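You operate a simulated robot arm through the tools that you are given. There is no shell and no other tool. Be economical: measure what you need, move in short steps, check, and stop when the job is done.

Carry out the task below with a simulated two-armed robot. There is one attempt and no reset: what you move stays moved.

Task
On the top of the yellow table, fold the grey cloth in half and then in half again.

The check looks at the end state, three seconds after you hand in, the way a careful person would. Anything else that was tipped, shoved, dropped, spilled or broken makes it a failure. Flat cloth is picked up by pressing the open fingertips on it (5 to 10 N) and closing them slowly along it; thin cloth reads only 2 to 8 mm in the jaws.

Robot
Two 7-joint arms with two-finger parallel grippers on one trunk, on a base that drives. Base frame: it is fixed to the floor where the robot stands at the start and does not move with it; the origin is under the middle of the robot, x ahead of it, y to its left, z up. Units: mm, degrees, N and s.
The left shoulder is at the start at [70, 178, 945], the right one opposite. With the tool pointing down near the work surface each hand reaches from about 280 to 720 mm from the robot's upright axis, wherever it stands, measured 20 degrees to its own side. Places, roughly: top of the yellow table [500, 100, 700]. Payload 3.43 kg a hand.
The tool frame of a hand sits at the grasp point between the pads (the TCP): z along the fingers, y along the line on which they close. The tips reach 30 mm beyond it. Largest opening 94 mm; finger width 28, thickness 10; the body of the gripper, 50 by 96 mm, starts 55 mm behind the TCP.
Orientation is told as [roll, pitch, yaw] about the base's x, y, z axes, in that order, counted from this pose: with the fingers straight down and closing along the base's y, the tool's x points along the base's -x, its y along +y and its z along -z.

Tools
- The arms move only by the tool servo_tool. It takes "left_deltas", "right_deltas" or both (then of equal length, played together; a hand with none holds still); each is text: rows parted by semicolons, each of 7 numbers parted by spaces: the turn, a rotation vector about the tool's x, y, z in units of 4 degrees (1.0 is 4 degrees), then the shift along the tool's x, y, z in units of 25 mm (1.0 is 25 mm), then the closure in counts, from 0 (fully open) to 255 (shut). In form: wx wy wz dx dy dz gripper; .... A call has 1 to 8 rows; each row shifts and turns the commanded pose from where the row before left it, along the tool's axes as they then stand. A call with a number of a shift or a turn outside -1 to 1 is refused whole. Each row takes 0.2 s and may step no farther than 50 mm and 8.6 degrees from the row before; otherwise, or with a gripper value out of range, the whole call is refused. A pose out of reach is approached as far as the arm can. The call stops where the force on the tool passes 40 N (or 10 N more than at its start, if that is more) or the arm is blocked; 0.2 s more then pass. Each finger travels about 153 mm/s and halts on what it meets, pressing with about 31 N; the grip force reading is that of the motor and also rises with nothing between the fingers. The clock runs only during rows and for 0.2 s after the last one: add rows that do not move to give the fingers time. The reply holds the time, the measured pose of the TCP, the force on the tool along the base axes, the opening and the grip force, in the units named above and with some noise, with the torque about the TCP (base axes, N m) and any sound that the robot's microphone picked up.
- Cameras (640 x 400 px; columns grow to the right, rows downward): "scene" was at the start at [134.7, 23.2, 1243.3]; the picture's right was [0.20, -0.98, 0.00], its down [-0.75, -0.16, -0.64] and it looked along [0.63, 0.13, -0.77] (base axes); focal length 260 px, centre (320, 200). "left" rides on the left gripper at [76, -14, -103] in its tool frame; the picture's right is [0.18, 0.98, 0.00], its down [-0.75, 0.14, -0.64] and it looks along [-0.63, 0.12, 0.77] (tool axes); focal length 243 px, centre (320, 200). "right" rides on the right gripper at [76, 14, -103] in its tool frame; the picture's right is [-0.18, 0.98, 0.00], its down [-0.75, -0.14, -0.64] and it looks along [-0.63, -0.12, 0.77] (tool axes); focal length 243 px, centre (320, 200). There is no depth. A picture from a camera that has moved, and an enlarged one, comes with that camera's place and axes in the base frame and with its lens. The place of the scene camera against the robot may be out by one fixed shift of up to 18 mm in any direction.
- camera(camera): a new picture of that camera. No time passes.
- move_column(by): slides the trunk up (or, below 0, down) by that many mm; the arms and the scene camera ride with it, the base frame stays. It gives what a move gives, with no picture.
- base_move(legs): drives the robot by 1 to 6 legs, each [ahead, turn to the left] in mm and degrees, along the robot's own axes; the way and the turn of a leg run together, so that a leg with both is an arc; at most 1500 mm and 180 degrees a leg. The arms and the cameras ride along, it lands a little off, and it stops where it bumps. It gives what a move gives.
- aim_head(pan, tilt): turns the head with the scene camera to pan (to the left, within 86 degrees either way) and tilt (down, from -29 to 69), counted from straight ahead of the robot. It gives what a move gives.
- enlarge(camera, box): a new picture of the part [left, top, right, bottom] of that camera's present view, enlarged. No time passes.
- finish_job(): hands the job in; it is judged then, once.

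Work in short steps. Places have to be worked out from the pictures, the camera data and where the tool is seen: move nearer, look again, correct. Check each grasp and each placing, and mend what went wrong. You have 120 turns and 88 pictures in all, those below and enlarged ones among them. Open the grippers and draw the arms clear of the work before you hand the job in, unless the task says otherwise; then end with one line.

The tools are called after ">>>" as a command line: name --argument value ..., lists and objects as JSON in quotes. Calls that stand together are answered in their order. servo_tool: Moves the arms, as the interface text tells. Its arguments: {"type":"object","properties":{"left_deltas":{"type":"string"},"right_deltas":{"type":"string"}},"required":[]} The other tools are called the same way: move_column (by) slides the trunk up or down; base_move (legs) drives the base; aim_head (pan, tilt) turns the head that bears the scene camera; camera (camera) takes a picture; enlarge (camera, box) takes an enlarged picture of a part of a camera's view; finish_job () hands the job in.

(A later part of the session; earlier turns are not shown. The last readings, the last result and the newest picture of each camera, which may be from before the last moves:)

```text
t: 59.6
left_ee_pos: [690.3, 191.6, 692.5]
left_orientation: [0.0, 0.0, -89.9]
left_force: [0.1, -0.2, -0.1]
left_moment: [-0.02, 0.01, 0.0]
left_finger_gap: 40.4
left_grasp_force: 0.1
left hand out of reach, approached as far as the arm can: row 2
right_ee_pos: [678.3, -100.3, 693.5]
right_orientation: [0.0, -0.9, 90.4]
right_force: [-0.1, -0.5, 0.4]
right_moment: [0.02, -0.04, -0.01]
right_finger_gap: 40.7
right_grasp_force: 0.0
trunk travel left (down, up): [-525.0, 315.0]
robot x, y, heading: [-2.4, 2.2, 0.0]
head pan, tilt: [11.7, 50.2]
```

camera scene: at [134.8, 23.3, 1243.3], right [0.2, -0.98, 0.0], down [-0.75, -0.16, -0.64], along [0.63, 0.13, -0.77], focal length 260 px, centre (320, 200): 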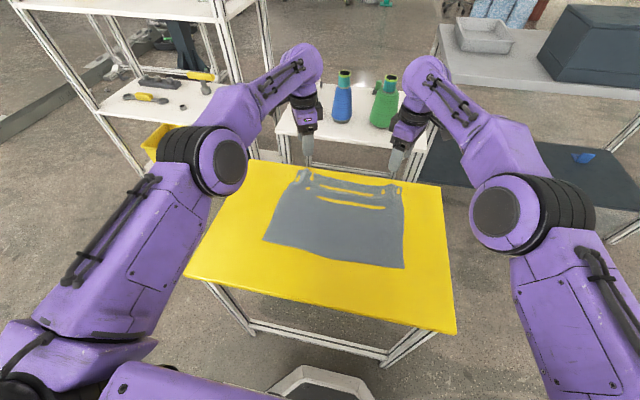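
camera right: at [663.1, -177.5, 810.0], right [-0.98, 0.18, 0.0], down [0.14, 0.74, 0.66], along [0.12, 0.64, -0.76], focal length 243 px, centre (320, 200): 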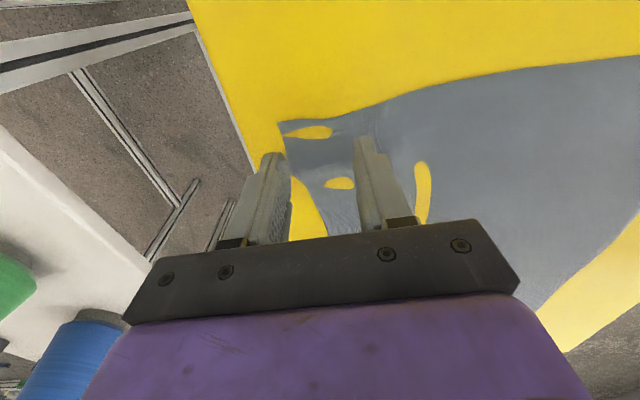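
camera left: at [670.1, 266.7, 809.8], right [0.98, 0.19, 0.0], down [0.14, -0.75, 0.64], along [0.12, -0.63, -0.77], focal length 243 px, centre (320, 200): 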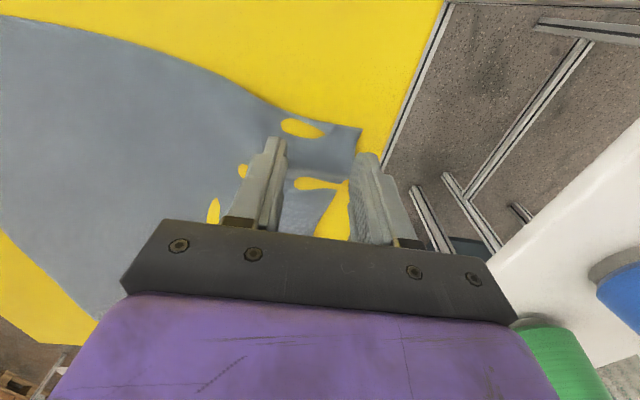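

Both are at the limit of reach. I raise the hands, pull them back 35 mm and drive the base 40 mm ahead.

>>> servo_tool --left_deltas "0 0 0 0 0 -1 145;0 0 0 0 -0.7 -0.4 145;0 0 0 0 -0.7 0 145;0 0 0 0 0 0 145" --right_deltas "0 0 0 0 0 -1 145;0 0 0 0 0.7 -0.4 145;0 0 0 0 0.7 0 145;0 0 0 0 0 0 145"

>>> base_move --legs '[[40, 0]]'

>>> camera --camera "left"

>>> camera --camera "right"

```text
t: 60.6
left_ee_pos: [656.5, 191.5, 728.1]
left_orientation: [0.0, 0.0, -89.9]
left_force: [-0.2, 0.2, 0.3]
left_moment: [-0.02, 0.0, -0.02]
left_finger_gap: 40.6
left_grasp_force: 0.0
right_ee_pos: [643.5, -99.8, 728.4]
right_orientation: [0.0, -1.0, 90.2]
right_force: [-0.4, -0.6, 0.4]
right_moment: [-0.02, -0.02, 0.0]
right_finger_gap: 40.3
right_grasp_force: 0.1
trunk travel left (down, up): [-525.0, 315.0]
robot x, y, heading: [0.1, 4.0, -0.2]
head pan, tilt: [11.7, 50.2]
```

```text
t: 61.5
left_ee_pos: [694.2, 193.3, 731.2]
left_orientation: [0.1, 0.0, -89.7]
left_force: [0.6, -0.3, -0.4]
left_moment: [-0.03, 0.02, -0.02]
left_finger_gap: 40.4
left_grasp_force: 0.0
right_ee_pos: [682.1, -98.8, 730.6]
right_orientation: [-0.2, -1.0, 90.3]
right_force: [-1.0, -0.4, -0.9]
right_moment: [-0.02, -0.02, -0.01]
right_finger_gap: 40.4
right_grasp_force: 0.0
trunk travel left (down, up): [-525.0, 315.0]
robot x, y, heading: [38.5, 1.9, 0.2]
head pan, tilt: [11.7, 50.2]
```

```text
33 pictures are left
camera left: at [679.1, 269.3, 832.5], right [0.98, 0.19, 0.0], down [0.14, -0.75, 0.64], along [0.12, -0.63, -0.77], focal length 243 px, centre (320, 200)
```

left: 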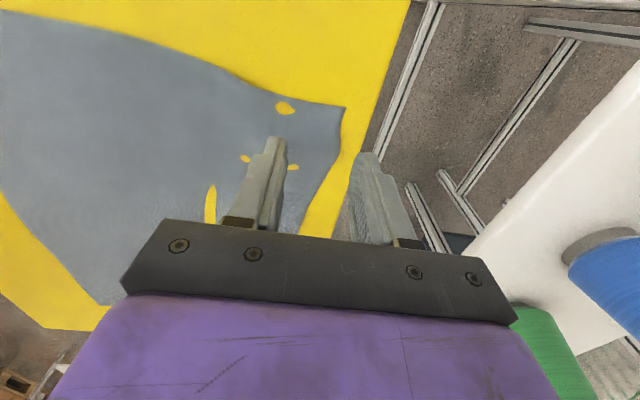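

```text
32 pictures are left
camera right: at [667.7, -176.9, 832.1], right [-0.98, 0.18, 0.0], down [0.13, 0.74, 0.66], along [0.12, 0.65, -0.76], focal length 243 px, centre (320, 200)
```

right: 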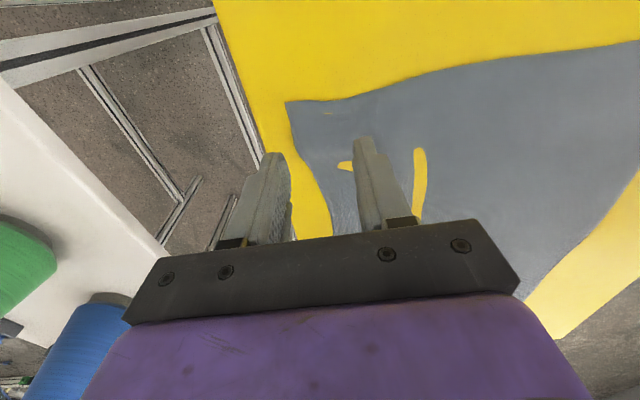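

Now there is ample reach. Edge at x≈705 (left) and 696 (right) at the grip points, so I descend to near contact.

>>> servo_tool --left_deltas "0 0 0 0.08 -0.1 0.6 145;0 0 0 0 0 0.6 145;0 0 0 0 0 0.2 145;0 0 0 0 0 0.1 145;0 0 0 0 0 0 145" --right_deltas "0 0 0 0.15 0 0.6 145;0 0 0 0 0 0.6 145;0 0 0 0 0 0.2 145;0 0 0 0 0 0.1 145;0 0 0 0 0 0 145"

>>> servo_tool --left_deltas "0 0 0 0 0 0.06 145;0 0 0 0 0 0 145" --right_deltas "0 0 0 0 0 0.06 145;0 0 0 0 0 0 145"

```text
t: 62.7
left_ee_pos: [692.5, 195.3, 691.8]
left_orientation: [0.1, -0.1, -89.7]
left_force: [1.0, -0.8, 0.4]
left_moment: [0.02, -0.03, -0.02]
left_finger_gap: 40.3
left_grasp_force: 0.1
right_ee_pos: [682.9, -101.8, 691.5]
right_orientation: [-0.1, -1.0, 90.4]
right_force: [-0.5, 0.4, 3.2]
right_moment: [-0.05, 0.05, 0.05]
right_finger_gap: 40.5
right_grasp_force: 0.1
trunk travel left (down, up): [-525.0, 315.0]
robot x, y, heading: [41.4, 1.3, 0.2]
head pan, tilt: [11.7, 50.2]
```

```text
t: 63.3
left_ee_pos: [693.6, 195.5, 691.5]
left_orientation: [0.1, 0.0, -89.9]
left_force: [0.2, -0.3, 5.7]
left_moment: [0.0, 0.14, 0.0]
left_finger_gap: 40.1
left_grasp_force: 0.1
right_ee_pos: [681.9, -102.5, 691.3]
right_orientation: [-0.2, -1.0, 90.4]
right_force: [0.9, 0.0, 9.3]
right_moment: [-0.08, 0.21, 0.02]
right_finger_gap: 40.1
right_grasp_force: 0.1
trunk travel left (down, up): [-525.0, 315.0]
robot x, y, heading: [39.4, -0.1, 0.1]
head pan, tilt: [11.7, 50.2]
```

6 N and 9 N: I press the left 1 mm deeper and close both slowly.

>>> servo_tool --left_deltas "0 0 0 0 0 0.04 148;0 0 0 0 0 0 154;0 0 0 0 0 0 160;0 0 0 0 0 0 166;0 0 0 0 0 0 172;0 0 0 0 0 0 179;0 0 0 0 0 0 186;0 0 0 0 0 0 193" --right_deltas "0 0 0 0 0 0 148;0 0 0 0 0 0 154;0 0 0 0 0 0 160;0 0 0 0 0 0 166;0 0 0 0 0 0 172;0 0 0 0 0 0 179;0 0 0 0 0 0 186;0 0 0 0 0 0 193"

>>> servo_tool --left_deltas "0 0 0 0 0 0 200;0 0 0 0 0 0 208;0 0 0 0 0 0 216;0 0 0 0 0 0 224;0 0 0 0 0 0 232;0 0 0 0 0 0 240;0 0 0 0 0 0 248;0 0 0 0 0 0 255" --right_deltas "0 0 0 0 0 0 200;0 0 0 0 0 0 208;0 0 0 0 0 0 216;0 0 0 0 0 0 224;0 0 0 0 0 0 232;0 0 0 0 0 0 240;0 0 0 0 0 0 248;0 0 0 0 0 0 255"

>>> camera --camera "left"

>>> camera --camera "right"

```text
t: 65.1
left_ee_pos: [691.7, 195.0, 691.3]
left_orientation: [0.2, 0.0, -89.9]
left_force: [1.4, -0.3, 14.2]
left_moment: [0.06, 0.21, -0.01]
left_finger_gap: 21.8
left_grasp_force: 0.0
right_ee_pos: [680.9, -101.9, 691.1]
right_orientation: [-0.2, -1.0, 90.4]
right_force: [0.3, 0.8, 6.6]
right_moment: [-0.06, 0.12, 0.01]
right_finger_gap: 22.5
right_grasp_force: 0.2
trunk travel left (down, up): [-525.0, 315.0]
robot x, y, heading: [38.2, -2.2, 0.0]
head pan, tilt: [11.7, 50.2]
```

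```text
t: 66.9
left_ee_pos: [690.4, 195.8, 691.5]
left_orientation: [0.1, 0.0, -89.7]
left_force: [-0.3, -1.0, 15.4]
left_moment: [0.07, 0.13, 0.01]
left_finger_gap: 2.3
left_grasp_force: 30.7
right_ee_pos: [682.0, -102.6, 691.9]
right_orientation: [-0.2, -1.0, 90.5]
right_force: [-0.5, -0.7, 4.4]
right_moment: [-0.06, 0.02, -0.06]
right_finger_gap: 1.8
right_grasp_force: 30.6
trunk travel left (down, up): [-525.0, 315.0]
robot x, y, heading: [39.7, 0.6, -0.0]
head pan, tilt: [11.7, 50.2]
```

```text
31 pictures are left
camera left: at [676.1, 271.0, 793.5], right [0.98, 0.19, 0.0], down [0.14, -0.75, 0.64], along [0.12, -0.63, -0.77], focal length 243 px, centre (320, 200)
```

left: 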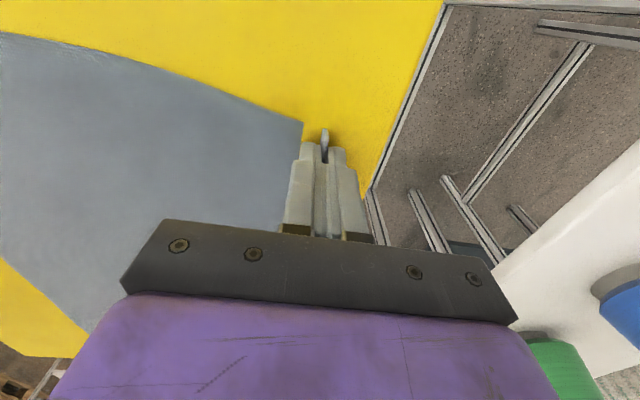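

```text
30 pictures are left
camera right: at [666.9, -180.1, 793.8], right [-0.98, 0.18, 0.0], down [0.13, 0.74, 0.66], along [0.12, 0.65, -0.75], focal length 243 px, centre (320, 200)
```

right: 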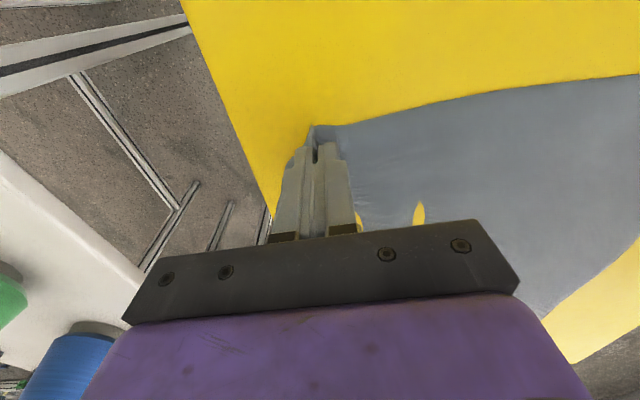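

Both hands hold the free edge upright right at the corners (2.3 and 1.8 mm), which is what I wanted. Now I redo the fold with a taut arc about the midline x≈570.

>>> servo_tool --left_deltas "0 0 0 0 -0.16 -0.81 255;0 0 0 0 -0.16 -0.81 255;0 0 0 0 -0.16 -0.81 255;0 0 0 0 -0.6 -0.6 255;0 0 0 0 -0.6 -0.6 255;0 0 0 0 -0.6 -0.6 255;0 0 0 0 -0.81 -0.21 255;0 0 0 0 -0.81 -0.21 255" --right_deltas "0 0 0 0 0.16 -0.81 255;0 0 0 0 0.16 -0.81 255;0 0 0 0 0.16 -0.81 255;0 0 0 0 0.6 -0.6 255;0 0 0 0 0.6 -0.6 255;0 0 0 0 0.6 -0.6 255;0 0 0 0 0.81 -0.21 255;0 0 0 0 0.81 -0.21 255"

>>> camera --camera "scene"

```text
t: 68.7
left_ee_pos: [594.3, 195.1, 806.0]
left_orientation: [0.1, 0.1, -89.8]
left_force: [-1.0, -0.7, 0.2]
left_moment: [-0.03, -0.01, -0.03]
left_finger_gap: 2.1
left_grasp_force: 31.3
right_ee_pos: [584.1, -107.9, 807.6]
right_orientation: [-0.2, -1.0, 90.3]
right_force: [0.5, 0.7, -0.6]
right_moment: [0.02, 0.03, 0.0]
right_finger_gap: 1.7
right_grasp_force: 31.2
trunk travel left (down, up): [-525.0, 315.0]
robot x, y, heading: [38.9, 2.5, 0.5]
head pan, tilt: [11.7, 50.2]
```

```text
29 pictures are left
camera scene: at [172.9, 23.4, 1243.4], right [0.2, -0.98, 0.0], down [-0.75, -0.16, -0.64], along [0.63, 0.13, -0.77], focal length 260 px, centre (320, 200)
```

scene: 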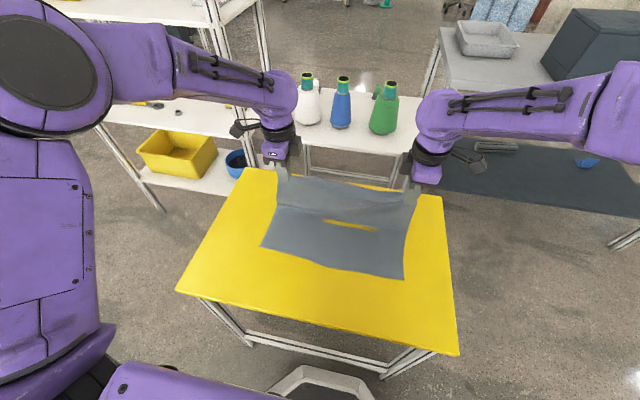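

Excellent, a clean taut sheet. The near corners are at about D(453,224) and C(439,-126); I continue the arc down toward them.

>>> servo_tool --left_deltas "0 0 0 0.05 -0.85 0.13 255;0 0 0 0.05 -0.85 0.13 255;0 0 0 0.05 -0.85 0.13 255;0 0 0 0.05 -0.6 0.6 255;0 0 0 0.05 -0.6 0.6 255;0 0 0 0.05 -0.6 0.6 255;0 0 0 0 0 0 255" --right_deltas "0 0 0 0 0.85 0.13 255;0 0 0 0 0.85 0.13 255;0 0 0 0 0.85 0.13 255;0 0 0 0 0.6 0.6 255;0 0 0 0 0.6 0.6 255;0 0 0 0 0.6 0.6 255;0 0 0 0 0 0 255"

>>> camera --camera "scene"

>>> camera --camera "left"

>>> camera --camera "right"

```text
t: 70.3
left_ee_pos: [487.8, 202.1, 751.6]
left_orientation: [0.0, -0.1, -89.7]
left_force: [0.0, -1.7, 0.3]
left_moment: [-0.05, -0.01, -0.01]
left_finger_gap: 2.1
left_grasp_force: 31.7
right_ee_pos: [476.1, -105.2, 750.5]
right_orientation: [0.0, -0.9, 90.4]
right_force: [-0.6, 1.7, 0.3]
right_moment: [0.01, 0.02, 0.05]
right_finger_gap: 1.8
right_grasp_force: 31.2
trunk travel left (down, up): [-525.0, 315.0]
robot x, y, heading: [38.8, 0.8, 0.0]
head pan, tilt: [11.7, 50.2]
```

```text
28 pictures are left
camera scene: at [174.5, 23.4, 1243.3], right [0.2, -0.98, 0.0], down [-0.75, -0.16, -0.64], along [0.63, 0.13, -0.77], focal length 260 px, centre (320, 200)
```

scene: 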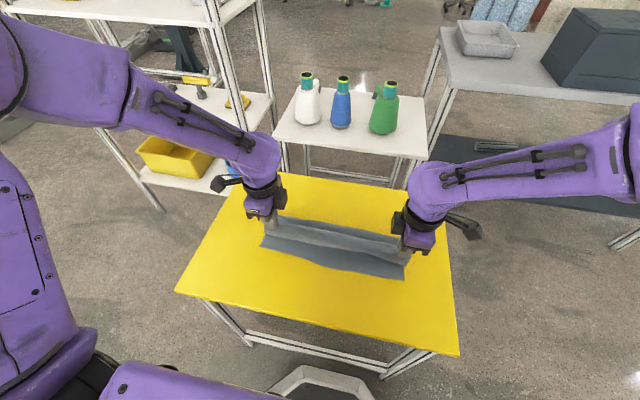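

```text
27 pictures are left
camera left: at [471.9, 278.3, 854.1], right [0.98, 0.19, 0.0], down [0.14, -0.75, 0.64], along [0.12, -0.63, -0.77], focal length 243 px, centre (320, 200)
```

left: 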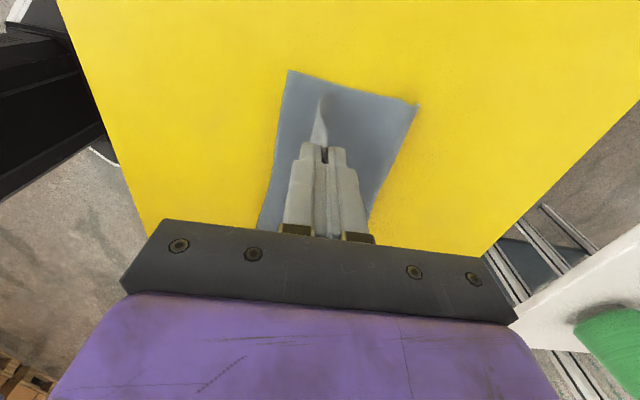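

```text
26 pictures are left
camera right: at [461.9, -183.7, 852.3], right [-0.98, 0.18, 0.0], down [0.13, 0.74, 0.65], along [0.11, 0.64, -0.76], focal length 243 px, centre (320, 200)
```

right: 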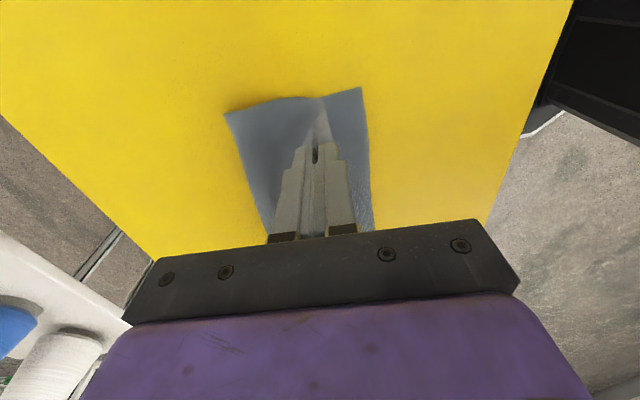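

The lower layer is only about 100 mm wide here, so the fold line crept inward because the arc was too slack. I go back over, further out and higher, to push the fold line to x≈594.

>>> servo_tool --left_deltas "0 0 0 0 0.85 -0.39 255;0 0 0 0 0.85 -0.39 255;0 0 0 0 0.85 -0.39 255;0 0 0 0 0.85 -0.39 255;0 0 0 0 0.85 -0.39 255;0 0 0 0 0.85 -0.39 255;0 0 0 0 -0.6 -0.4 255;0 0 0 0 0 0 255" --right_deltas "0 0 0 0 -0.85 -0.39 255;0 0 0 0 -0.85 -0.39 255;0 0 0 0 -0.85 -0.39 255;0 0 0 0 -0.85 -0.39 255;0 0 0 0 -0.85 -0.39 255;0 0 0 0 -0.85 -0.39 255;0 0 0 0 0.6 -0.4 255;0 0 0 0 0 0 255"

>>> camera --camera "left"

```text
t: 72.1
left_ee_pos: [599.4, 203.4, 818.4]
left_orientation: [-0.1, 0.0, -89.8]
left_force: [-0.1, -1.0, -1.4]
left_moment: [-0.06, 0.05, -0.02]
left_finger_gap: 2.2
left_grasp_force: 30.8
right_ee_pos: [589.6, -104.0, 818.6]
right_orientation: [0.0, -1.0, 90.4]
right_force: [0.5, 1.0, -0.2]
right_moment: [0.04, -0.01, 0.03]
right_finger_gap: 1.9
right_grasp_force: 30.9
trunk travel left (down, up): [-525.0, 315.0]
robot x, y, heading: [45.4, 3.0, 0.1]
head pan, tilt: [11.7, 50.2]
```

```text
25 pictures are left
camera left: at [584.4, 279.9, 920.4], right [0.98, 0.19, 0.0], down [0.14, -0.75, 0.64], along [0.12, -0.63, -0.77], focal length 243 px, centre (320, 200)
```

left: 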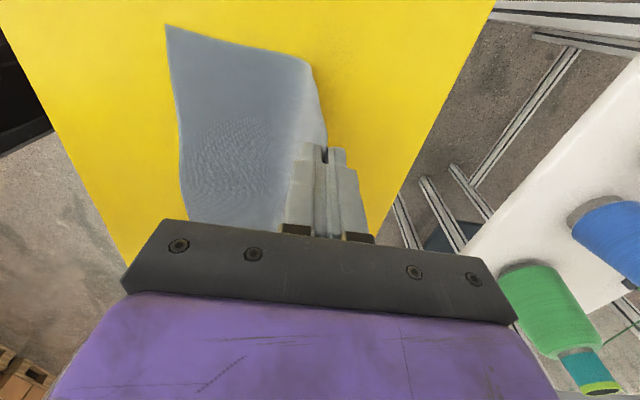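

The fold line is now at about 584 and nearly taut. I shift slightly outward, then follow a tighter arc that keeps the sheet stretched all the way down.

>>> servo_tool --left_deltas "0 0 0 0 0.5 0 255;0 0 0 0 -0.78 0.13 255;0 0 0 0 -0.78 0.13 255;0 0 0 0 -0.78 0.13 255;0 0 0 0 -0.78 0.13 255;0 0 0 0 -0.88 0.76 255;0 0 0 0 -0.88 0.76 255" --right_deltas "0 0 0 0 -0.5 0 255;0 0 0 0 0.78 0.13 255;0 0 0 0 0.78 0.13 255;0 0 0 0 0.78 0.13 255;0 0 0 0 0.78 0.13 255;0 0 0 0 0.88 0.76 255;0 0 0 0 0.88 0.76 255"

>>> camera --camera "left"

>>> camera --camera "right"

```text
t: 73.7
left_ee_pos: [488.1, 201.7, 767.9]
left_orientation: [0.2, 0.0, -89.8]
left_force: [0.7, -0.6, -1.1]
left_moment: [-0.02, 0.01, 0.0]
left_finger_gap: 2.1
left_grasp_force: 31.0
right_ee_pos: [478.6, -104.0, 767.3]
right_orientation: [-0.1, -1.1, 90.4]
right_force: [0.2, 1.7, 1.3]
right_moment: [0.02, -0.01, 0.0]
right_finger_gap: 1.7
right_grasp_force: 30.8
trunk travel left (down, up): [-525.0, 315.0]
robot x, y, heading: [40.9, 0.7, -0.1]
head pan, tilt: [11.7, 50.2]
```

```text
24 pictures are left
camera left: at [473.4, 277.7, 870.7], right [0.98, 0.19, 0.0], down [0.14, -0.75, 0.64], along [0.12, -0.63, -0.77], focal length 243 px, centre (320, 200)
```

left: 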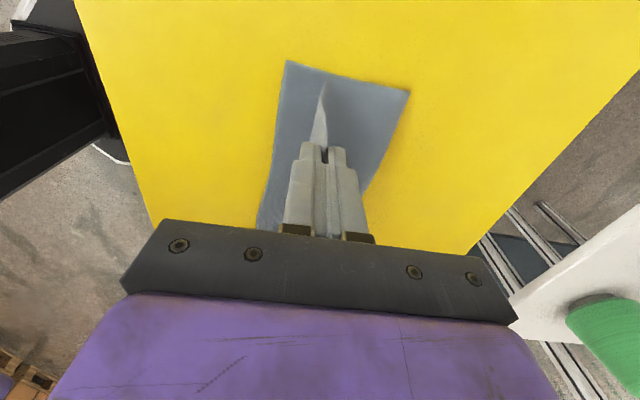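

```text
23 pictures are left
camera right: at [464.9, -181.7, 870.2], right [-0.98, 0.18, 0.0], down [0.13, 0.74, 0.66], along [0.12, 0.64, -0.76], focal length 243 px, centre (320, 200)
```

right: 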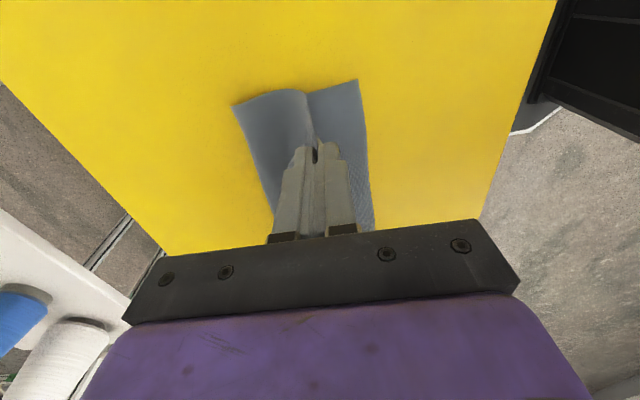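

The sheet is limp, so the fold line peels inward whenever the hand is higher than a 45° line to the target. I go back out to x=612 and this time descend along a 45° line to the near edge.

>>> servo_tool --left_deltas "0 0 0 0 0.83 -0.27 255;0 0 0 0 0.83 -0.27 255;0 0 0 0 0.83 -0.27 255;0 0 0 0 0.83 -0.27 255;0 0 0 0 0.83 -0.27 255;0 0 0 0 0.83 -0.27 255;0 0 0 0 0 0 255" --right_deltas "0 0 0 0 -0.83 -0.27 255;0 0 0 0 -0.83 -0.27 255;0 0 0 0 -0.83 -0.27 255;0 0 0 0 -0.83 -0.27 255;0 0 0 0 -0.83 -0.27 255;0 0 0 0 -0.83 -0.27 255;0 0 0 0 0 0 255"

>>> servo_tool --left_deltas "0 0 0 0 -0.66 0.54 255;0 0 0 0 -0.66 0.54 255;0 0 0 0 -0.66 0.54 255;0 0 0 0 -0.66 0.54 255;0 0 0 0 -0.66 0.54 255;0 0 0 0 -0.66 0.54 255;0 0 0 0 -0.66 0.54 255" --right_deltas "0 0 0 0 0.66 0.54 255;0 0 0 0 0.66 0.54 255;0 0 0 0 0.66 0.54 255;0 0 0 0 0.66 0.54 255;0 0 0 0 0.66 0.54 255;0 0 0 0 0.66 0.54 255;0 0 0 0 0.66 0.54 255"

>>> camera --camera "left"

>>> camera --camera "right"

```text
t: 75.3
left_ee_pos: [615.7, 201.6, 810.3]
left_orientation: [0.1, 0.0, -89.8]
left_force: [-0.4, -0.5, -0.5]
left_moment: [-0.04, -0.04, 0.02]
left_finger_gap: 2.2
left_grasp_force: 30.9
right_ee_pos: [605.1, -104.5, 808.8]
right_orientation: [-0.1, -1.1, 90.4]
right_force: [-0.5, 1.2, 0.5]
right_moment: [0.02, 0.01, 0.01]
right_finger_gap: 1.9
right_grasp_force: 31.0
trunk travel left (down, up): [-525.0, 315.0]
robot x, y, heading: [41.9, 1.3, 0.3]
head pan, tilt: [11.7, 50.2]
```

```text
t: 76.9
left_ee_pos: [499.0, 201.7, 715.0]
left_orientation: [0.1, 0.0, -89.9]
left_force: [-0.2, -0.5, 0.6]
left_moment: [-0.04, 0.0, 0.02]
left_finger_gap: 2.0
left_grasp_force: 30.8
right_ee_pos: [488.4, -104.4, 716.0]
right_orientation: [-0.1, -1.0, 90.5]
right_force: [-0.4, 0.4, 0.0]
right_moment: [-0.02, -0.02, -0.01]
right_finger_gap: 1.6
right_grasp_force: 30.8
trunk travel left (down, up): [-525.0, 315.0]
robot x, y, heading: [40.3, 1.7, 0.2]
head pan, tilt: [11.7, 50.2]
```

```text
22 pictures are left
camera left: at [482.9, 278.4, 816.5], right [0.98, 0.19, 0.0], down [0.14, -0.75, 0.64], along [0.12, -0.63, -0.77], focal length 243 px, centre (320, 200)
```

left: 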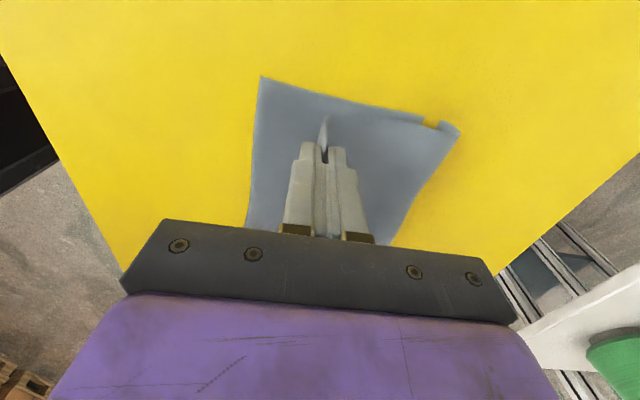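

```text
21 pictures are left
camera right: at [474.1, -182.0, 817.5], right [-0.98, 0.18, 0.0], down [0.14, 0.74, 0.66], along [0.11, 0.65, -0.76], focal length 243 px, centre (320, 200)
```

right: 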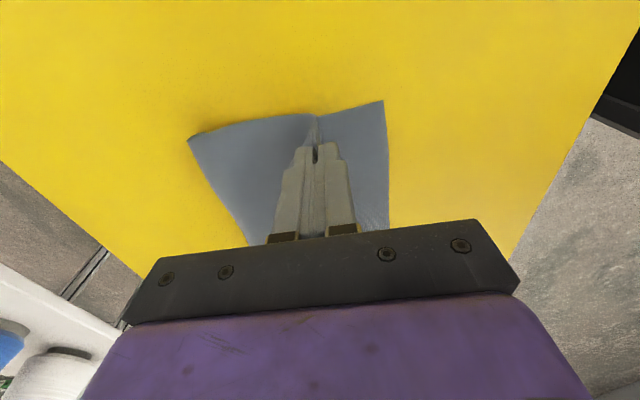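

Now the fold line is at 587/576 with near edges at 457/444, almost exactly half. I finish the last 30 mm along the same line down to the near edge.

>>> servo_tool --left_deltas "0 0 0 0.18 -0.58 0.36 255;0 0 0 0.18 -0.58 0.36 255;0 0 0 0 0 0 255" --right_deltas "0 0 0 0 0.6 0.38 255;0 0 0 0 0.6 0.38 255;0 0 0 0 0 0 255"

>>> camera --camera "left"

>>> camera --camera "right"

```text
t: 77.7
left_ee_pos: [469.6, 212.7, 696.1]
left_orientation: [0.1, 0.0, -89.7]
left_force: [-0.6, -6.2, -0.2]
left_moment: [-0.2, -0.01, -0.02]
left_finger_gap: 2.3
left_grasp_force: 31.1
right_ee_pos: [459.4, -102.9, 694.9]
right_orientation: [-0.1, -1.0, 90.5]
right_force: [0.3, 6.5, 0.5]
right_moment: [0.2, 0.01, 0.04]
right_finger_gap: 2.0
right_grasp_force: 30.9
trunk travel left (down, up): [-525.0, 315.0]
robot x, y, heading: [40.6, -2.1, 0.3]
head pan, tilt: [11.7, 50.2]
```

```text
20 pictures are left
camera left: at [454.2, 288.4, 798.8], right [0.98, 0.19, 0.0], down [0.14, -0.75, 0.64], along [0.12, -0.63, -0.77], focal length 243 px, centre (320, 200)
```

left: 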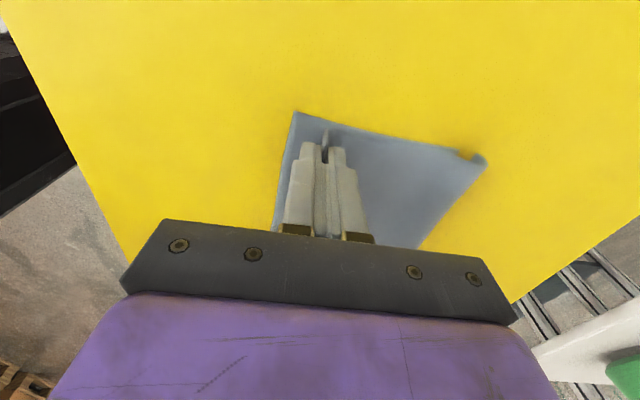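

```text
19 pictures are left
camera right: at [445.0, -181.3, 797.5], right [-0.98, 0.18, 0.0], down [0.13, 0.74, 0.66], along [0.11, 0.65, -0.76], focal length 243 px, centre (320, 200)
```

right: 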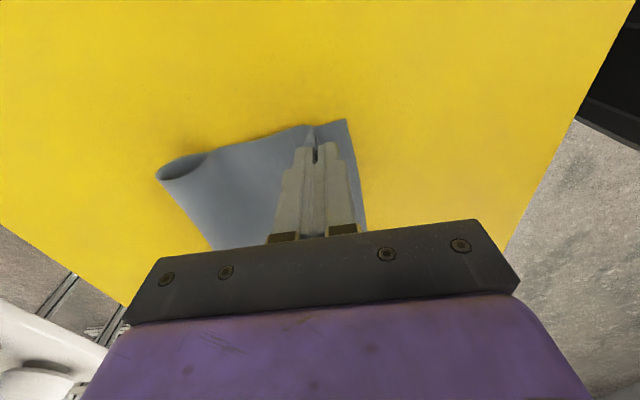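

Excellent alignment. I open slightly, nudge the fingers toward the near side so the upright edge flops outward, then lift clear.

>>> servo_tool --left_deltas "0 0 0 0 0 0 225;0 0 0 0 0 0 220;0 0 0 0 -0.4 -0.1 220;0 0 0 0 -0.3 -0.1 220;0 0 0 0 0 -0.6 200;0 0 0 0 0 -1 160;0 0 0 0 0 -1 160;0 0 0 0 0 -1 160" --right_deltas "0 0 0 0 0 0 225;0 0 0 0 0 0 220;0 0 0 0 0.4 -0.1 220;0 0 0 0 0.3 -0.1 220;0 0 0 0 0 -0.6 200;0 0 0 0 0 -1 160;0 0 0 0 0 -1 160;0 0 0 0 0 -1 160"

>>> enlarge --camera "scene" --box '[230, 180, 454, 320]'

>>> camera --camera "left"

```text
t: 79.5
left_ee_pos: [449.7, 209.8, 791.8]
left_orientation: [0.1, 0.0, -89.9]
left_force: [-0.5, -0.1, -0.6]
left_moment: [-0.03, -0.01, 0.01]
left_finger_gap: 35.0
left_grasp_force: 0.1
right_ee_pos: [439.9, -105.8, 792.2]
right_orientation: [0.0, -1.0, 90.4]
right_force: [-0.7, -0.1, -0.1]
right_moment: [-0.01, -0.03, 0.02]
right_finger_gap: 35.4
right_grasp_force: 0.1
trunk travel left (down, up): [-525.0, 315.0]
robot x, y, heading: [37.5, -0.1, 0.1]
head pan, tilt: [11.7, 50.2]
```

```text
2.86 times, centred on (342, 250) of scene
camera zoom: at [173.1, 23.2, 1243.4], right [0.2, -0.98, 0.0], down [-0.75, -0.16, -0.64], along [0.63, 0.13, -0.77], focal length 741 px, centre (257, 57)
```

zoom: 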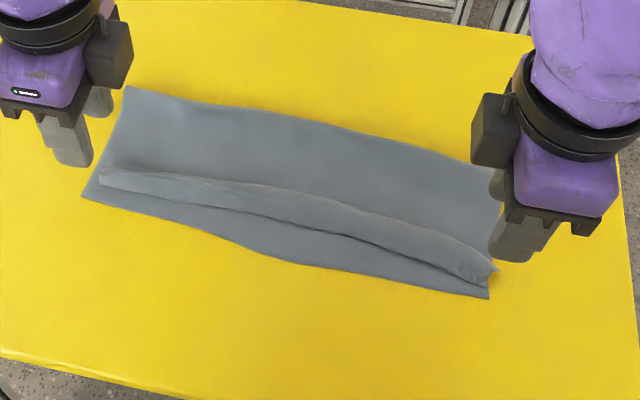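

```text
17 pictures are left
camera left: at [434.7, 285.9, 894.6], right [0.98, 0.19, 0.0], down [0.14, -0.75, 0.64], along [0.12, -0.63, -0.77], focal length 243 px, centre (320, 200)
```

left: 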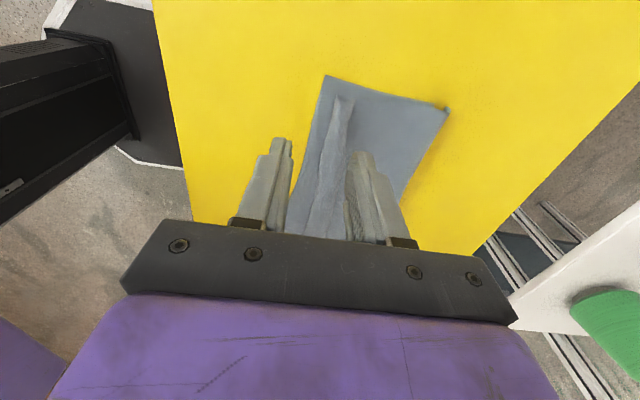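

Two clean layers with only a thin curled-back hem along the upper edge. I'll set the closed fingertips down lightly just behind that hem and sweep it toward the near side to unroll it.

>>> servo_tool --left_deltas "0 0 0 0 0.8 0.4 255;0 0 0 0 0.8 0.4 255;0 0 0 0 0 0.8 255;0 0 0 0 0 0.8 255;0 0 0 0 0 0.8 255;0 0 0 0 0 0.68 255;0 0 0 0 0 0 255" --right_deltas "0 0 0 0 -0.8 0.4 255;0 0 0 0 -0.8 0.4 255;0 0 0 0 0 0.8 255;0 0 0 0 0 0.8 255;0 0 0 0 0 0.8 255;0 0 0 0 0 0.7 255;0 0 0 0 0 0 255"

>>> enlarge --camera "left" --box '[200, 80, 440, 230]'

```text
t: 81.1
left_ee_pos: [492.6, 210.0, 694.5]
left_orientation: [0.1, 0.0, -89.8]
left_force: [-0.2, -0.6, -0.1]
left_moment: [0.02, 0.0, 0.01]
left_finger_gap: 0.1
left_grasp_force: 31.1
right_ee_pos: [482.1, -104.0, 694.9]
right_orientation: [-0.1, -1.0, 90.5]
right_force: [-0.2, -0.3, 0.5]
right_moment: [-0.02, -0.04, -0.01]
right_finger_gap: 0.3
right_grasp_force: 30.8
trunk travel left (down, up): [-525.0, 315.0]
robot x, y, heading: [43.3, 1.9, 0.3]
head pan, tilt: [11.7, 50.2]
```

```text
2.67 times, centred on (320, 155) of left
camera zoom: at [476.7, 286.6, 797.4], right [0.98, 0.19, 0.0], down [0.14, -0.75, 0.64], along [0.12, -0.63, -0.77], focal length 647 px, centre (320, 320)
```

zoom: 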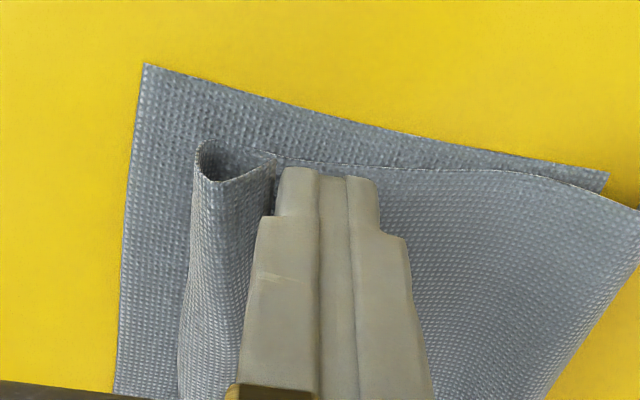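

The picture shows the hem clearly: a small loop with its free edge right in front of the fingertip. I sweep it over toward the near side.

>>> servo_tool --left_deltas "0 0 0 0 -0.4 0 255;0 0 0 0 -0.4 0 255;0 0 0 0 -0.4 0 255;0 0 0 0 -0.4 0 255;0 0 0 0 0 0 255" --right_deltas "0 0 0 0 0.4 0 255;0 0 0 0 0.4 0 255;0 0 0 0 0.4 0 255;0 0 0 0 0.4 0 255;0 0 0 0 0 0 255"

>>> enlarge --camera "left" --box '[200, 80, 440, 230]'

>>> enlarge --camera "right" --box '[200, 80, 440, 230]'

```text
t: 82.3
left_ee_pos: [452.3, 209.8, 693.1]
left_orientation: [0.0, 0.1, -89.8]
left_force: [-0.6, 0.0, 0.1]
left_moment: [-0.01, 0.01, -0.02]
left_finger_gap: 0.0
left_grasp_force: 31.2
right_ee_pos: [441.4, -105.4, 693.7]
right_orientation: [0.0, -1.0, 90.4]
right_force: [0.3, -0.8, 0.9]
right_moment: [-0.02, -0.04, -0.02]
right_finger_gap: 0.1
right_grasp_force: 31.1
trunk travel left (down, up): [-525.0, 315.0]
robot x, y, heading: [40.0, -1.8, 0.3]
head pan, tilt: [11.7, 50.2]
```

```text
2.67 times, centred on (320, 155) of left
camera zoom: at [437.3, 285.7, 796.6], right [0.98, 0.19, 0.0], down [0.14, -0.75, 0.64], along [0.12, -0.63, -0.77], focal length 647 px, centre (320, 320)
```

zoom: 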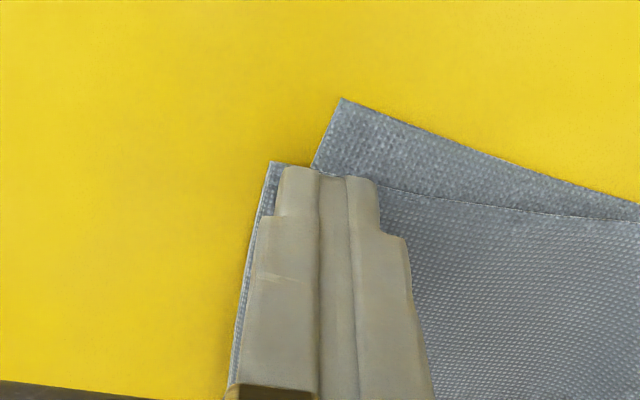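

```text
2.67 times, centred on (320, 155) of right
camera zoom: at [427.7, -182.3, 796.3], right [-0.98, 0.18, 0.0], down [0.14, 0.74, 0.66], along [0.11, 0.64, -0.76], focal length 647 px, centre (320, 320)
```

zoom: 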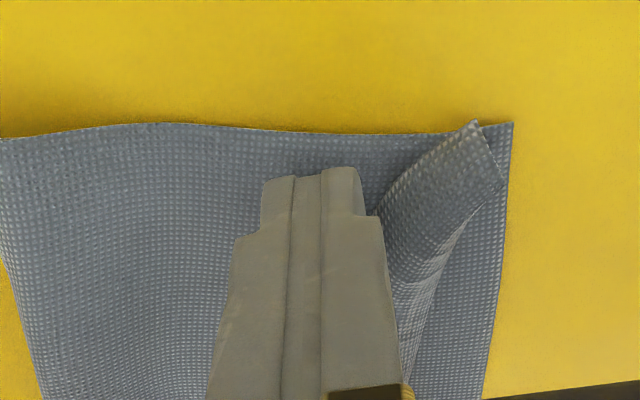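

The left hem is unrolled, with its edge about at the lower edge. The right needs a little more sweep; I lift the left and continue the right 22 mm.

>>> servo_tool --left_deltas "0 0 0 0 0 -0.6 255;0 0 0 0 0 -0.8 255;0 0 0 0 0 -0.8 255;0 0 0 0 0 0 255" --right_deltas "0 0 0 0 0.4 0 255;0 0 0 0 0.4 0 255;0 0 0 0 0.1 0 255;0 0 0 0 0 -0.8 255"

>>> enlarge --camera "scene" --box '[230, 180, 454, 320]'

```text
t: 83.3
left_ee_pos: [451.4, 210.3, 750.4]
left_orientation: [0.1, 0.0, -89.8]
left_force: [0.1, -0.4, -0.5]
left_moment: [0.01, -0.02, -0.01]
left_finger_gap: 0.1
left_grasp_force: 30.6
right_ee_pos: [418.5, -104.3, 714.2]
right_orientation: [-0.1, -0.9, 90.4]
right_force: [-0.4, -0.9, -1.2]
right_moment: [0.01, 0.01, 0.01]
right_finger_gap: 0.2
right_grasp_force: 31.1
trunk travel left (down, up): [-525.0, 315.0]
robot x, y, heading: [38.1, -0.0, 0.2]
head pan, tilt: [11.7, 50.2]
```

```text
2.86 times, centred on (342, 250) of scene
camera zoom: at [174.1, 23.2, 1243.3], right [0.2, -0.98, 0.0], down [-0.75, -0.16, -0.64], along [0.63, 0.13, -0.77], focal length 741 px, centre (257, 57)
```

zoom: 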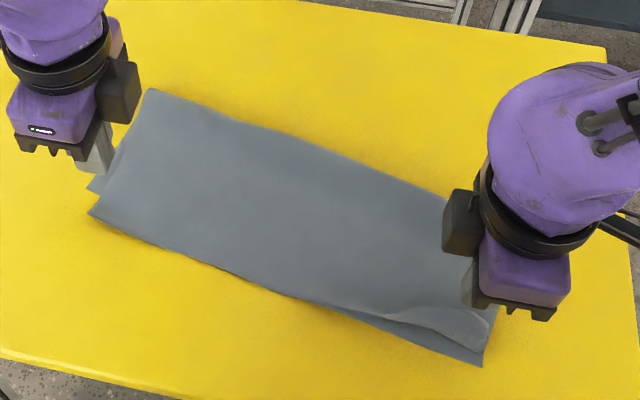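

The hem has unrolled along its whole length, leaving a neat half-fold, slightly rotated on the table. For the second fold I'll take the middle of the left end with the left hand: I turn it back to close along the strip and park the right hand out of the way.

>>> servo_tool --left_deltas "0 0 0 0 0.72 -0.3 150;0 0 0 0 0.72 -0.3 150;0 0 0 0 0.72 -0.3 150;0 0 -1 0 0 0 150;0 0 -1 0 0 0 150;0 0 -1 0 0 0 150;0 0 -1 0 0 0 150;0 0 -1 0 0 0 150" --right_deltas "0 0 0 0 0 -1 200;0 0 0 0 0 -1 200;0 0 0 0 0 -1 200;0 0 0 0 0 -1 200;0 0 0 1 0 0 200;0 0 0 1 0 0 200;0 0 0 1 0 0 200;0 0 0 1 0 0 200"

>>> servo_tool --left_deltas "0 0 -1 0 0 0 150;0 0 -1 0 0 0 150;0 0 -1 0 0 0 150;0 0 -1 0 0 0 150;0 0 -1 0 0 0 150;0 0 -1 0 0 0 150;0 0 -1 0 0 0 150;0 0 -1 0 0 0 150" --right_deltas "0 0 0 1 0 0 200;0 0 0 1 0 0 200;0 0 0 1 0 0 200;0 0 0 1 0 0 200;0 0 0 0 0 0 200;0 0 0 0 0 0 200;0 0 0 0 0 0 200;0 0 0 0 0 0 200"

>>> servo_tool --left_deltas "0 0 -1 0 0 0 150;0 0 -1 0 0 0 150;0 0 -1 0 0 0 150;0 0 -1 0 0 0 150;0 0 -1 0 0 0 150;0 0 -1 0 0 0 150;0 0 -0.9 0 0 0 150;0 0 0 0 0 0 150"

>>> camera --camera "scene"

>>> camera --camera "left"

```text
t: 85.1
left_ee_pos: [505.6, 209.8, 772.7]
left_orientation: [0.1, 0.0, -69.8]
left_force: [-0.1, 0.0, 1.0]
left_moment: [0.03, 0.01, 0.01]
left_finger_gap: 38.8
left_grasp_force: 0.1
right_ee_pos: [418.2, -208.6, 811.3]
right_orientation: [-0.1, -1.0, 90.4]
right_force: [-0.5, -0.9, -0.3]
right_moment: [0.02, -0.02, 0.02]
right_finger_gap: 20.3
right_grasp_force: 0.1
trunk travel left (down, up): [-525.0, 315.0]
robot x, y, heading: [33.0, -1.0, 0.2]
head pan, tilt: [11.7, 50.2]
```

```text
t: 86.9
left_ee_pos: [506.8, 210.6, 771.5]
left_orientation: [-0.1, 0.0, -37.8]
left_force: [-1.2, 0.1, -0.6]
left_moment: [0.02, 0.01, 0.0]
left_finger_gap: 38.7
left_grasp_force: 0.0
right_ee_pos: [420.0, -305.3, 809.2]
right_orientation: [-0.1, -1.0, 90.3]
right_force: [0.9, -0.3, 0.6]
right_moment: [0.02, 0.01, -0.02]
right_finger_gap: 20.3
right_grasp_force: 0.1
trunk travel left (down, up): [-525.0, 315.0]
robot x, y, heading: [41.0, 1.7, 0.0]
head pan, tilt: [11.7, 50.2]
```

```text
t: 88.7
left_ee_pos: [507.3, 209.8, 770.6]
left_orientation: [0.0, -0.1, -10.3]
left_force: [-0.8, -0.8, 0.2]
left_moment: [-0.03, 0.0, 0.01]
left_finger_gap: 38.8
left_grasp_force: 0.1
right_ee_pos: [420.1, -305.9, 809.6]
right_orientation: [-0.1, -1.0, 90.3]
right_force: [0.4, 0.5, -0.1]
right_moment: [0.01, 0.02, 0.0]
right_finger_gap: 20.4
right_grasp_force: 0.0
trunk travel left (down, up): [-525.0, 315.0]
robot x, y, heading: [40.6, -0.1, 0.4]
head pan, tilt: [11.7, 50.2]
```

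```text
12 pictures are left
camera scene: at [174.5, 23.3, 1243.3], right [0.2, -0.98, 0.0], down [-0.75, -0.16, -0.64], along [0.63, 0.13, -0.77], focal length 260 px, centre (320, 200)
```

scene: 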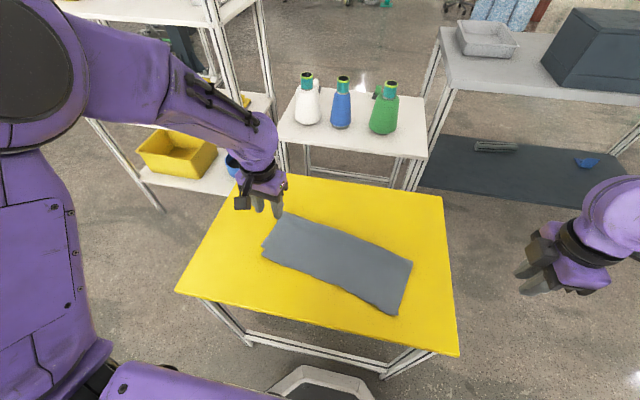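

```text
11 pictures are left
camera left: at [429.0, 209.9, 874.3], right [-0.01, 1.0, 0.0], down [0.77, 0.01, 0.64], along [0.64, 0.0, -0.77], focal length 243 px, centre (320, 200)
```

left: 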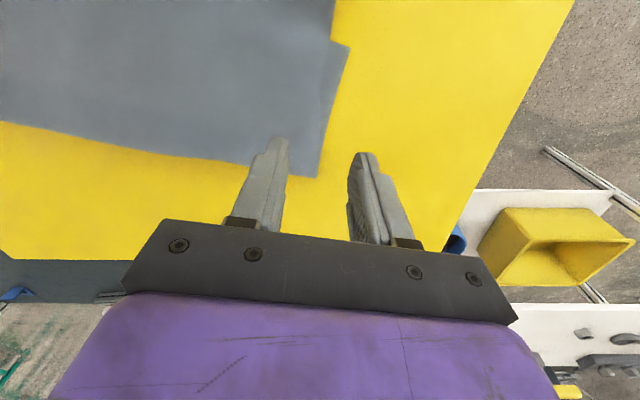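

The strip's left end runs from (575,208) to (446,225), with its axis about 13° off. I align the yaw and lower so the outer finger is just beyond the end edge and the inner one on the cloth.

>>> servo_tool --left_deltas "0 0 0.8 -0.17 -0.2 0.7 135;0 0 0 0 0 0.7 135;0 0 0 0 0 0.7 135;0 0 0 0 0 0.6 135;0 0 0 0 0 0.3 135;0 0 0 0 0 0.1 135;0 0 0 0 0 0 135"

>>> enlarge --camera "left" --box '[160, 20, 480, 220]'

```text
t: 90.3
left_ee_pos: [511.9, 205.0, 694.2]
left_orientation: [0.0, -0.1, -13.6]
left_force: [0.8, -0.5, -0.4]
left_moment: [-0.03, 0.0, 0.03]
left_finger_gap: 44.3
left_grasp_force: 0.0
right_ee_pos: [419.6, -305.8, 809.2]
right_orientation: [-0.1, -0.9, 90.5]
right_force: [1.3, -0.2, 0.3]
right_moment: [0.04, 0.0, -0.02]
right_finger_gap: 20.4
right_grasp_force: 0.0
trunk travel left (down, up): [-525.0, 315.0]
robot x, y, heading: [37.1, 2.1, -0.0]
head pan, tilt: [11.7, 50.2]
```

```text
2.00 times, centred on (320, 120) of left
camera zoom: at [432.3, 209.0, 796.3], right [0.05, 1.0, 0.0], down [0.77, -0.04, 0.64], along [0.64, -0.03, -0.77], focal length 485 px, centre (320, 360)
```

zoom: 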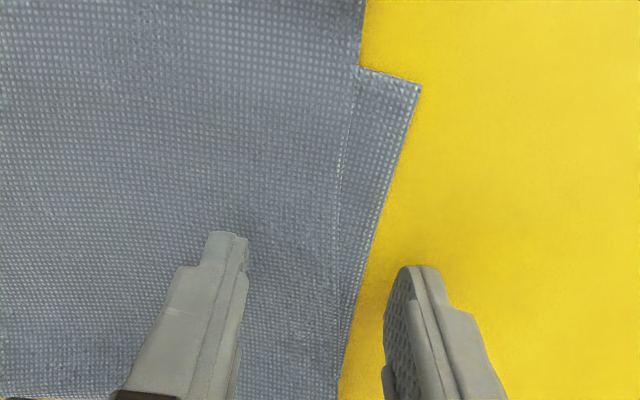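

Placement is right: both layers' end edges are between the fingers. I press down gently.

>>> servo_tool --left_deltas "0 0 0 0 0 0.1 135;0 0 0 0 0 0.1 135;0 0 0 0 0 0 135"

```text
t: 91.1
left_ee_pos: [510.0, 205.1, 692.0]
left_orientation: [0.2, -0.4, -13.5]
left_force: [2.8, 2.0, 19.9]
left_moment: [-0.36, 0.18, 0.04]
left_finger_gap: 43.3
left_grasp_force: 0.0
right_ee_pos: [419.5, -306.8, 809.0]
right_orientation: [-0.1, -1.1, 90.4]
right_force: [-0.2, -0.5, 0.2]
right_moment: [0.0, -0.03, 0.0]
right_finger_gap: 20.2
right_grasp_force: 0.1
trunk travel left (down, up): [-525.0, 315.0]
robot x, y, heading: [43.7, 2.3, -0.0]
head pan, tilt: [11.7, 50.2]
```

20 N is too much, so I ease off 1.7 mm and close slowly.

>>> servo_tool --left_deltas "0 0 0 0 0 -0.06 135;0 0 0 0 0 0 142;0 0 0 0 0 0 149;0 0 0 0 0 0 156;0 0 0 0 0 0 163;0 0 0 0 0 0 170;0 0 0 0 0 0 177;0 0 0 0 0 0 184"

>>> servo_tool --left_deltas "0 0 0 0 0 0 192;0 0 0 0 0 0 200;0 0 0 0 0 0 208;0 0 0 0 0 0 217;0 0 0 0 0 0 226;0 0 0 0 0 0 236;0 0 0 0 0 0 246;0 0 0 0 0 0 255"

>>> enlarge --camera "left" --box '[160, 20, 480, 220]'

```text
t: 92.9
left_ee_pos: [508.2, 205.8, 691.5]
left_orientation: [0.1, -0.1, -13.4]
left_force: [-0.1, 0.9, 12.5]
left_moment: [-0.08, 0.08, -0.02]
left_finger_gap: 24.6
left_grasp_force: 0.2
right_ee_pos: [420.0, -306.8, 809.7]
right_orientation: [-0.1, -0.9, 90.4]
right_force: [-0.1, 0.0, -0.3]
right_moment: [0.01, 0.01, -0.04]
right_finger_gap: 20.3
right_grasp_force: 0.2
trunk travel left (down, up): [-525.0, 315.0]
robot x, y, heading: [33.3, 3.9, -0.1]
head pan, tilt: [11.7, 50.2]
```

```text
t: 94.7
left_ee_pos: [508.1, 204.7, 691.4]
left_orientation: [0.0, 0.0, -13.3]
left_force: [0.7, 2.0, 10.5]
left_moment: [0.05, -0.02, 0.0]
left_finger_gap: 1.8
left_grasp_force: 31.0
right_ee_pos: [419.6, -307.5, 810.4]
right_orientation: [0.0, -1.0, 90.5]
right_force: [0.2, 0.3, 0.5]
right_moment: [-0.04, 0.02, 0.0]
right_finger_gap: 20.2
right_grasp_force: 0.0
trunk travel left (down, up): [-525.0, 315.0]
robot x, y, heading: [39.5, 4.0, 0.1]
head pan, tilt: [11.7, 50.2]
```

```text
2.00 times, centred on (320, 120) of left
camera zoom: at [430.9, 208.5, 793.8], right [0.05, 1.0, 0.0], down [0.76, -0.04, 0.64], along [0.64, -0.03, -0.77], focal length 485 px, centre (320, 360)
```

zoom: 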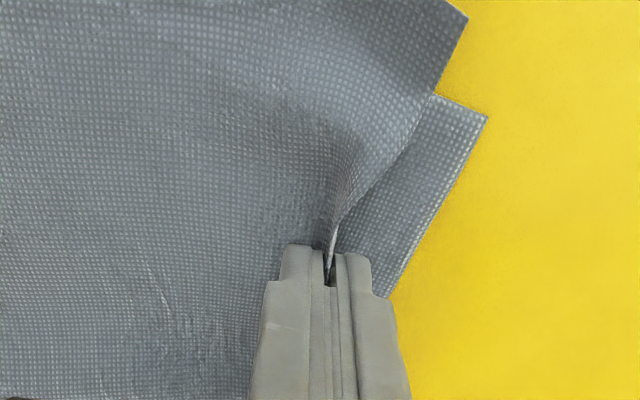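

Only the upper layer is caught (1.8 mm), with the lower edge under the outer finger. I release and retry with both fingers on the stack, about 30 mm inside the end, so both layers ridge up together.

>>> servo_tool --left_deltas "0 0 0 0 0 0 220;0 0 0 0 0 0 180;0 0 0 0 0 -0.4 135;0 0 0 0 -0.5 -0.1 135;0 0 0 0 -0.5 0 135;0 0 0 0 0 0.4 135;0 0 0 0 0 0.06 135;0 0 0 0 0 0 135"

```text
t: 96.5
left_ee_pos: [503.0, 182.2, 692.1]
left_orientation: [0.0, -0.1, -13.5]
left_force: [-0.4, 0.0, 2.1]
left_moment: [-0.05, 0.04, -0.02]
left_finger_gap: 44.3
left_grasp_force: 0.0
right_ee_pos: [421.7, -306.1, 809.0]
right_orientation: [-0.1, -1.0, 90.4]
right_force: [0.8, 0.4, 0.0]
right_moment: [0.0, 0.02, -0.02]
right_finger_gap: 20.4
right_grasp_force: 0.1
trunk travel left (down, up): [-525.0, 315.0]
robot x, y, heading: [36.3, 3.6, 0.3]
head pan, tilt: [11.7, 50.2]
```

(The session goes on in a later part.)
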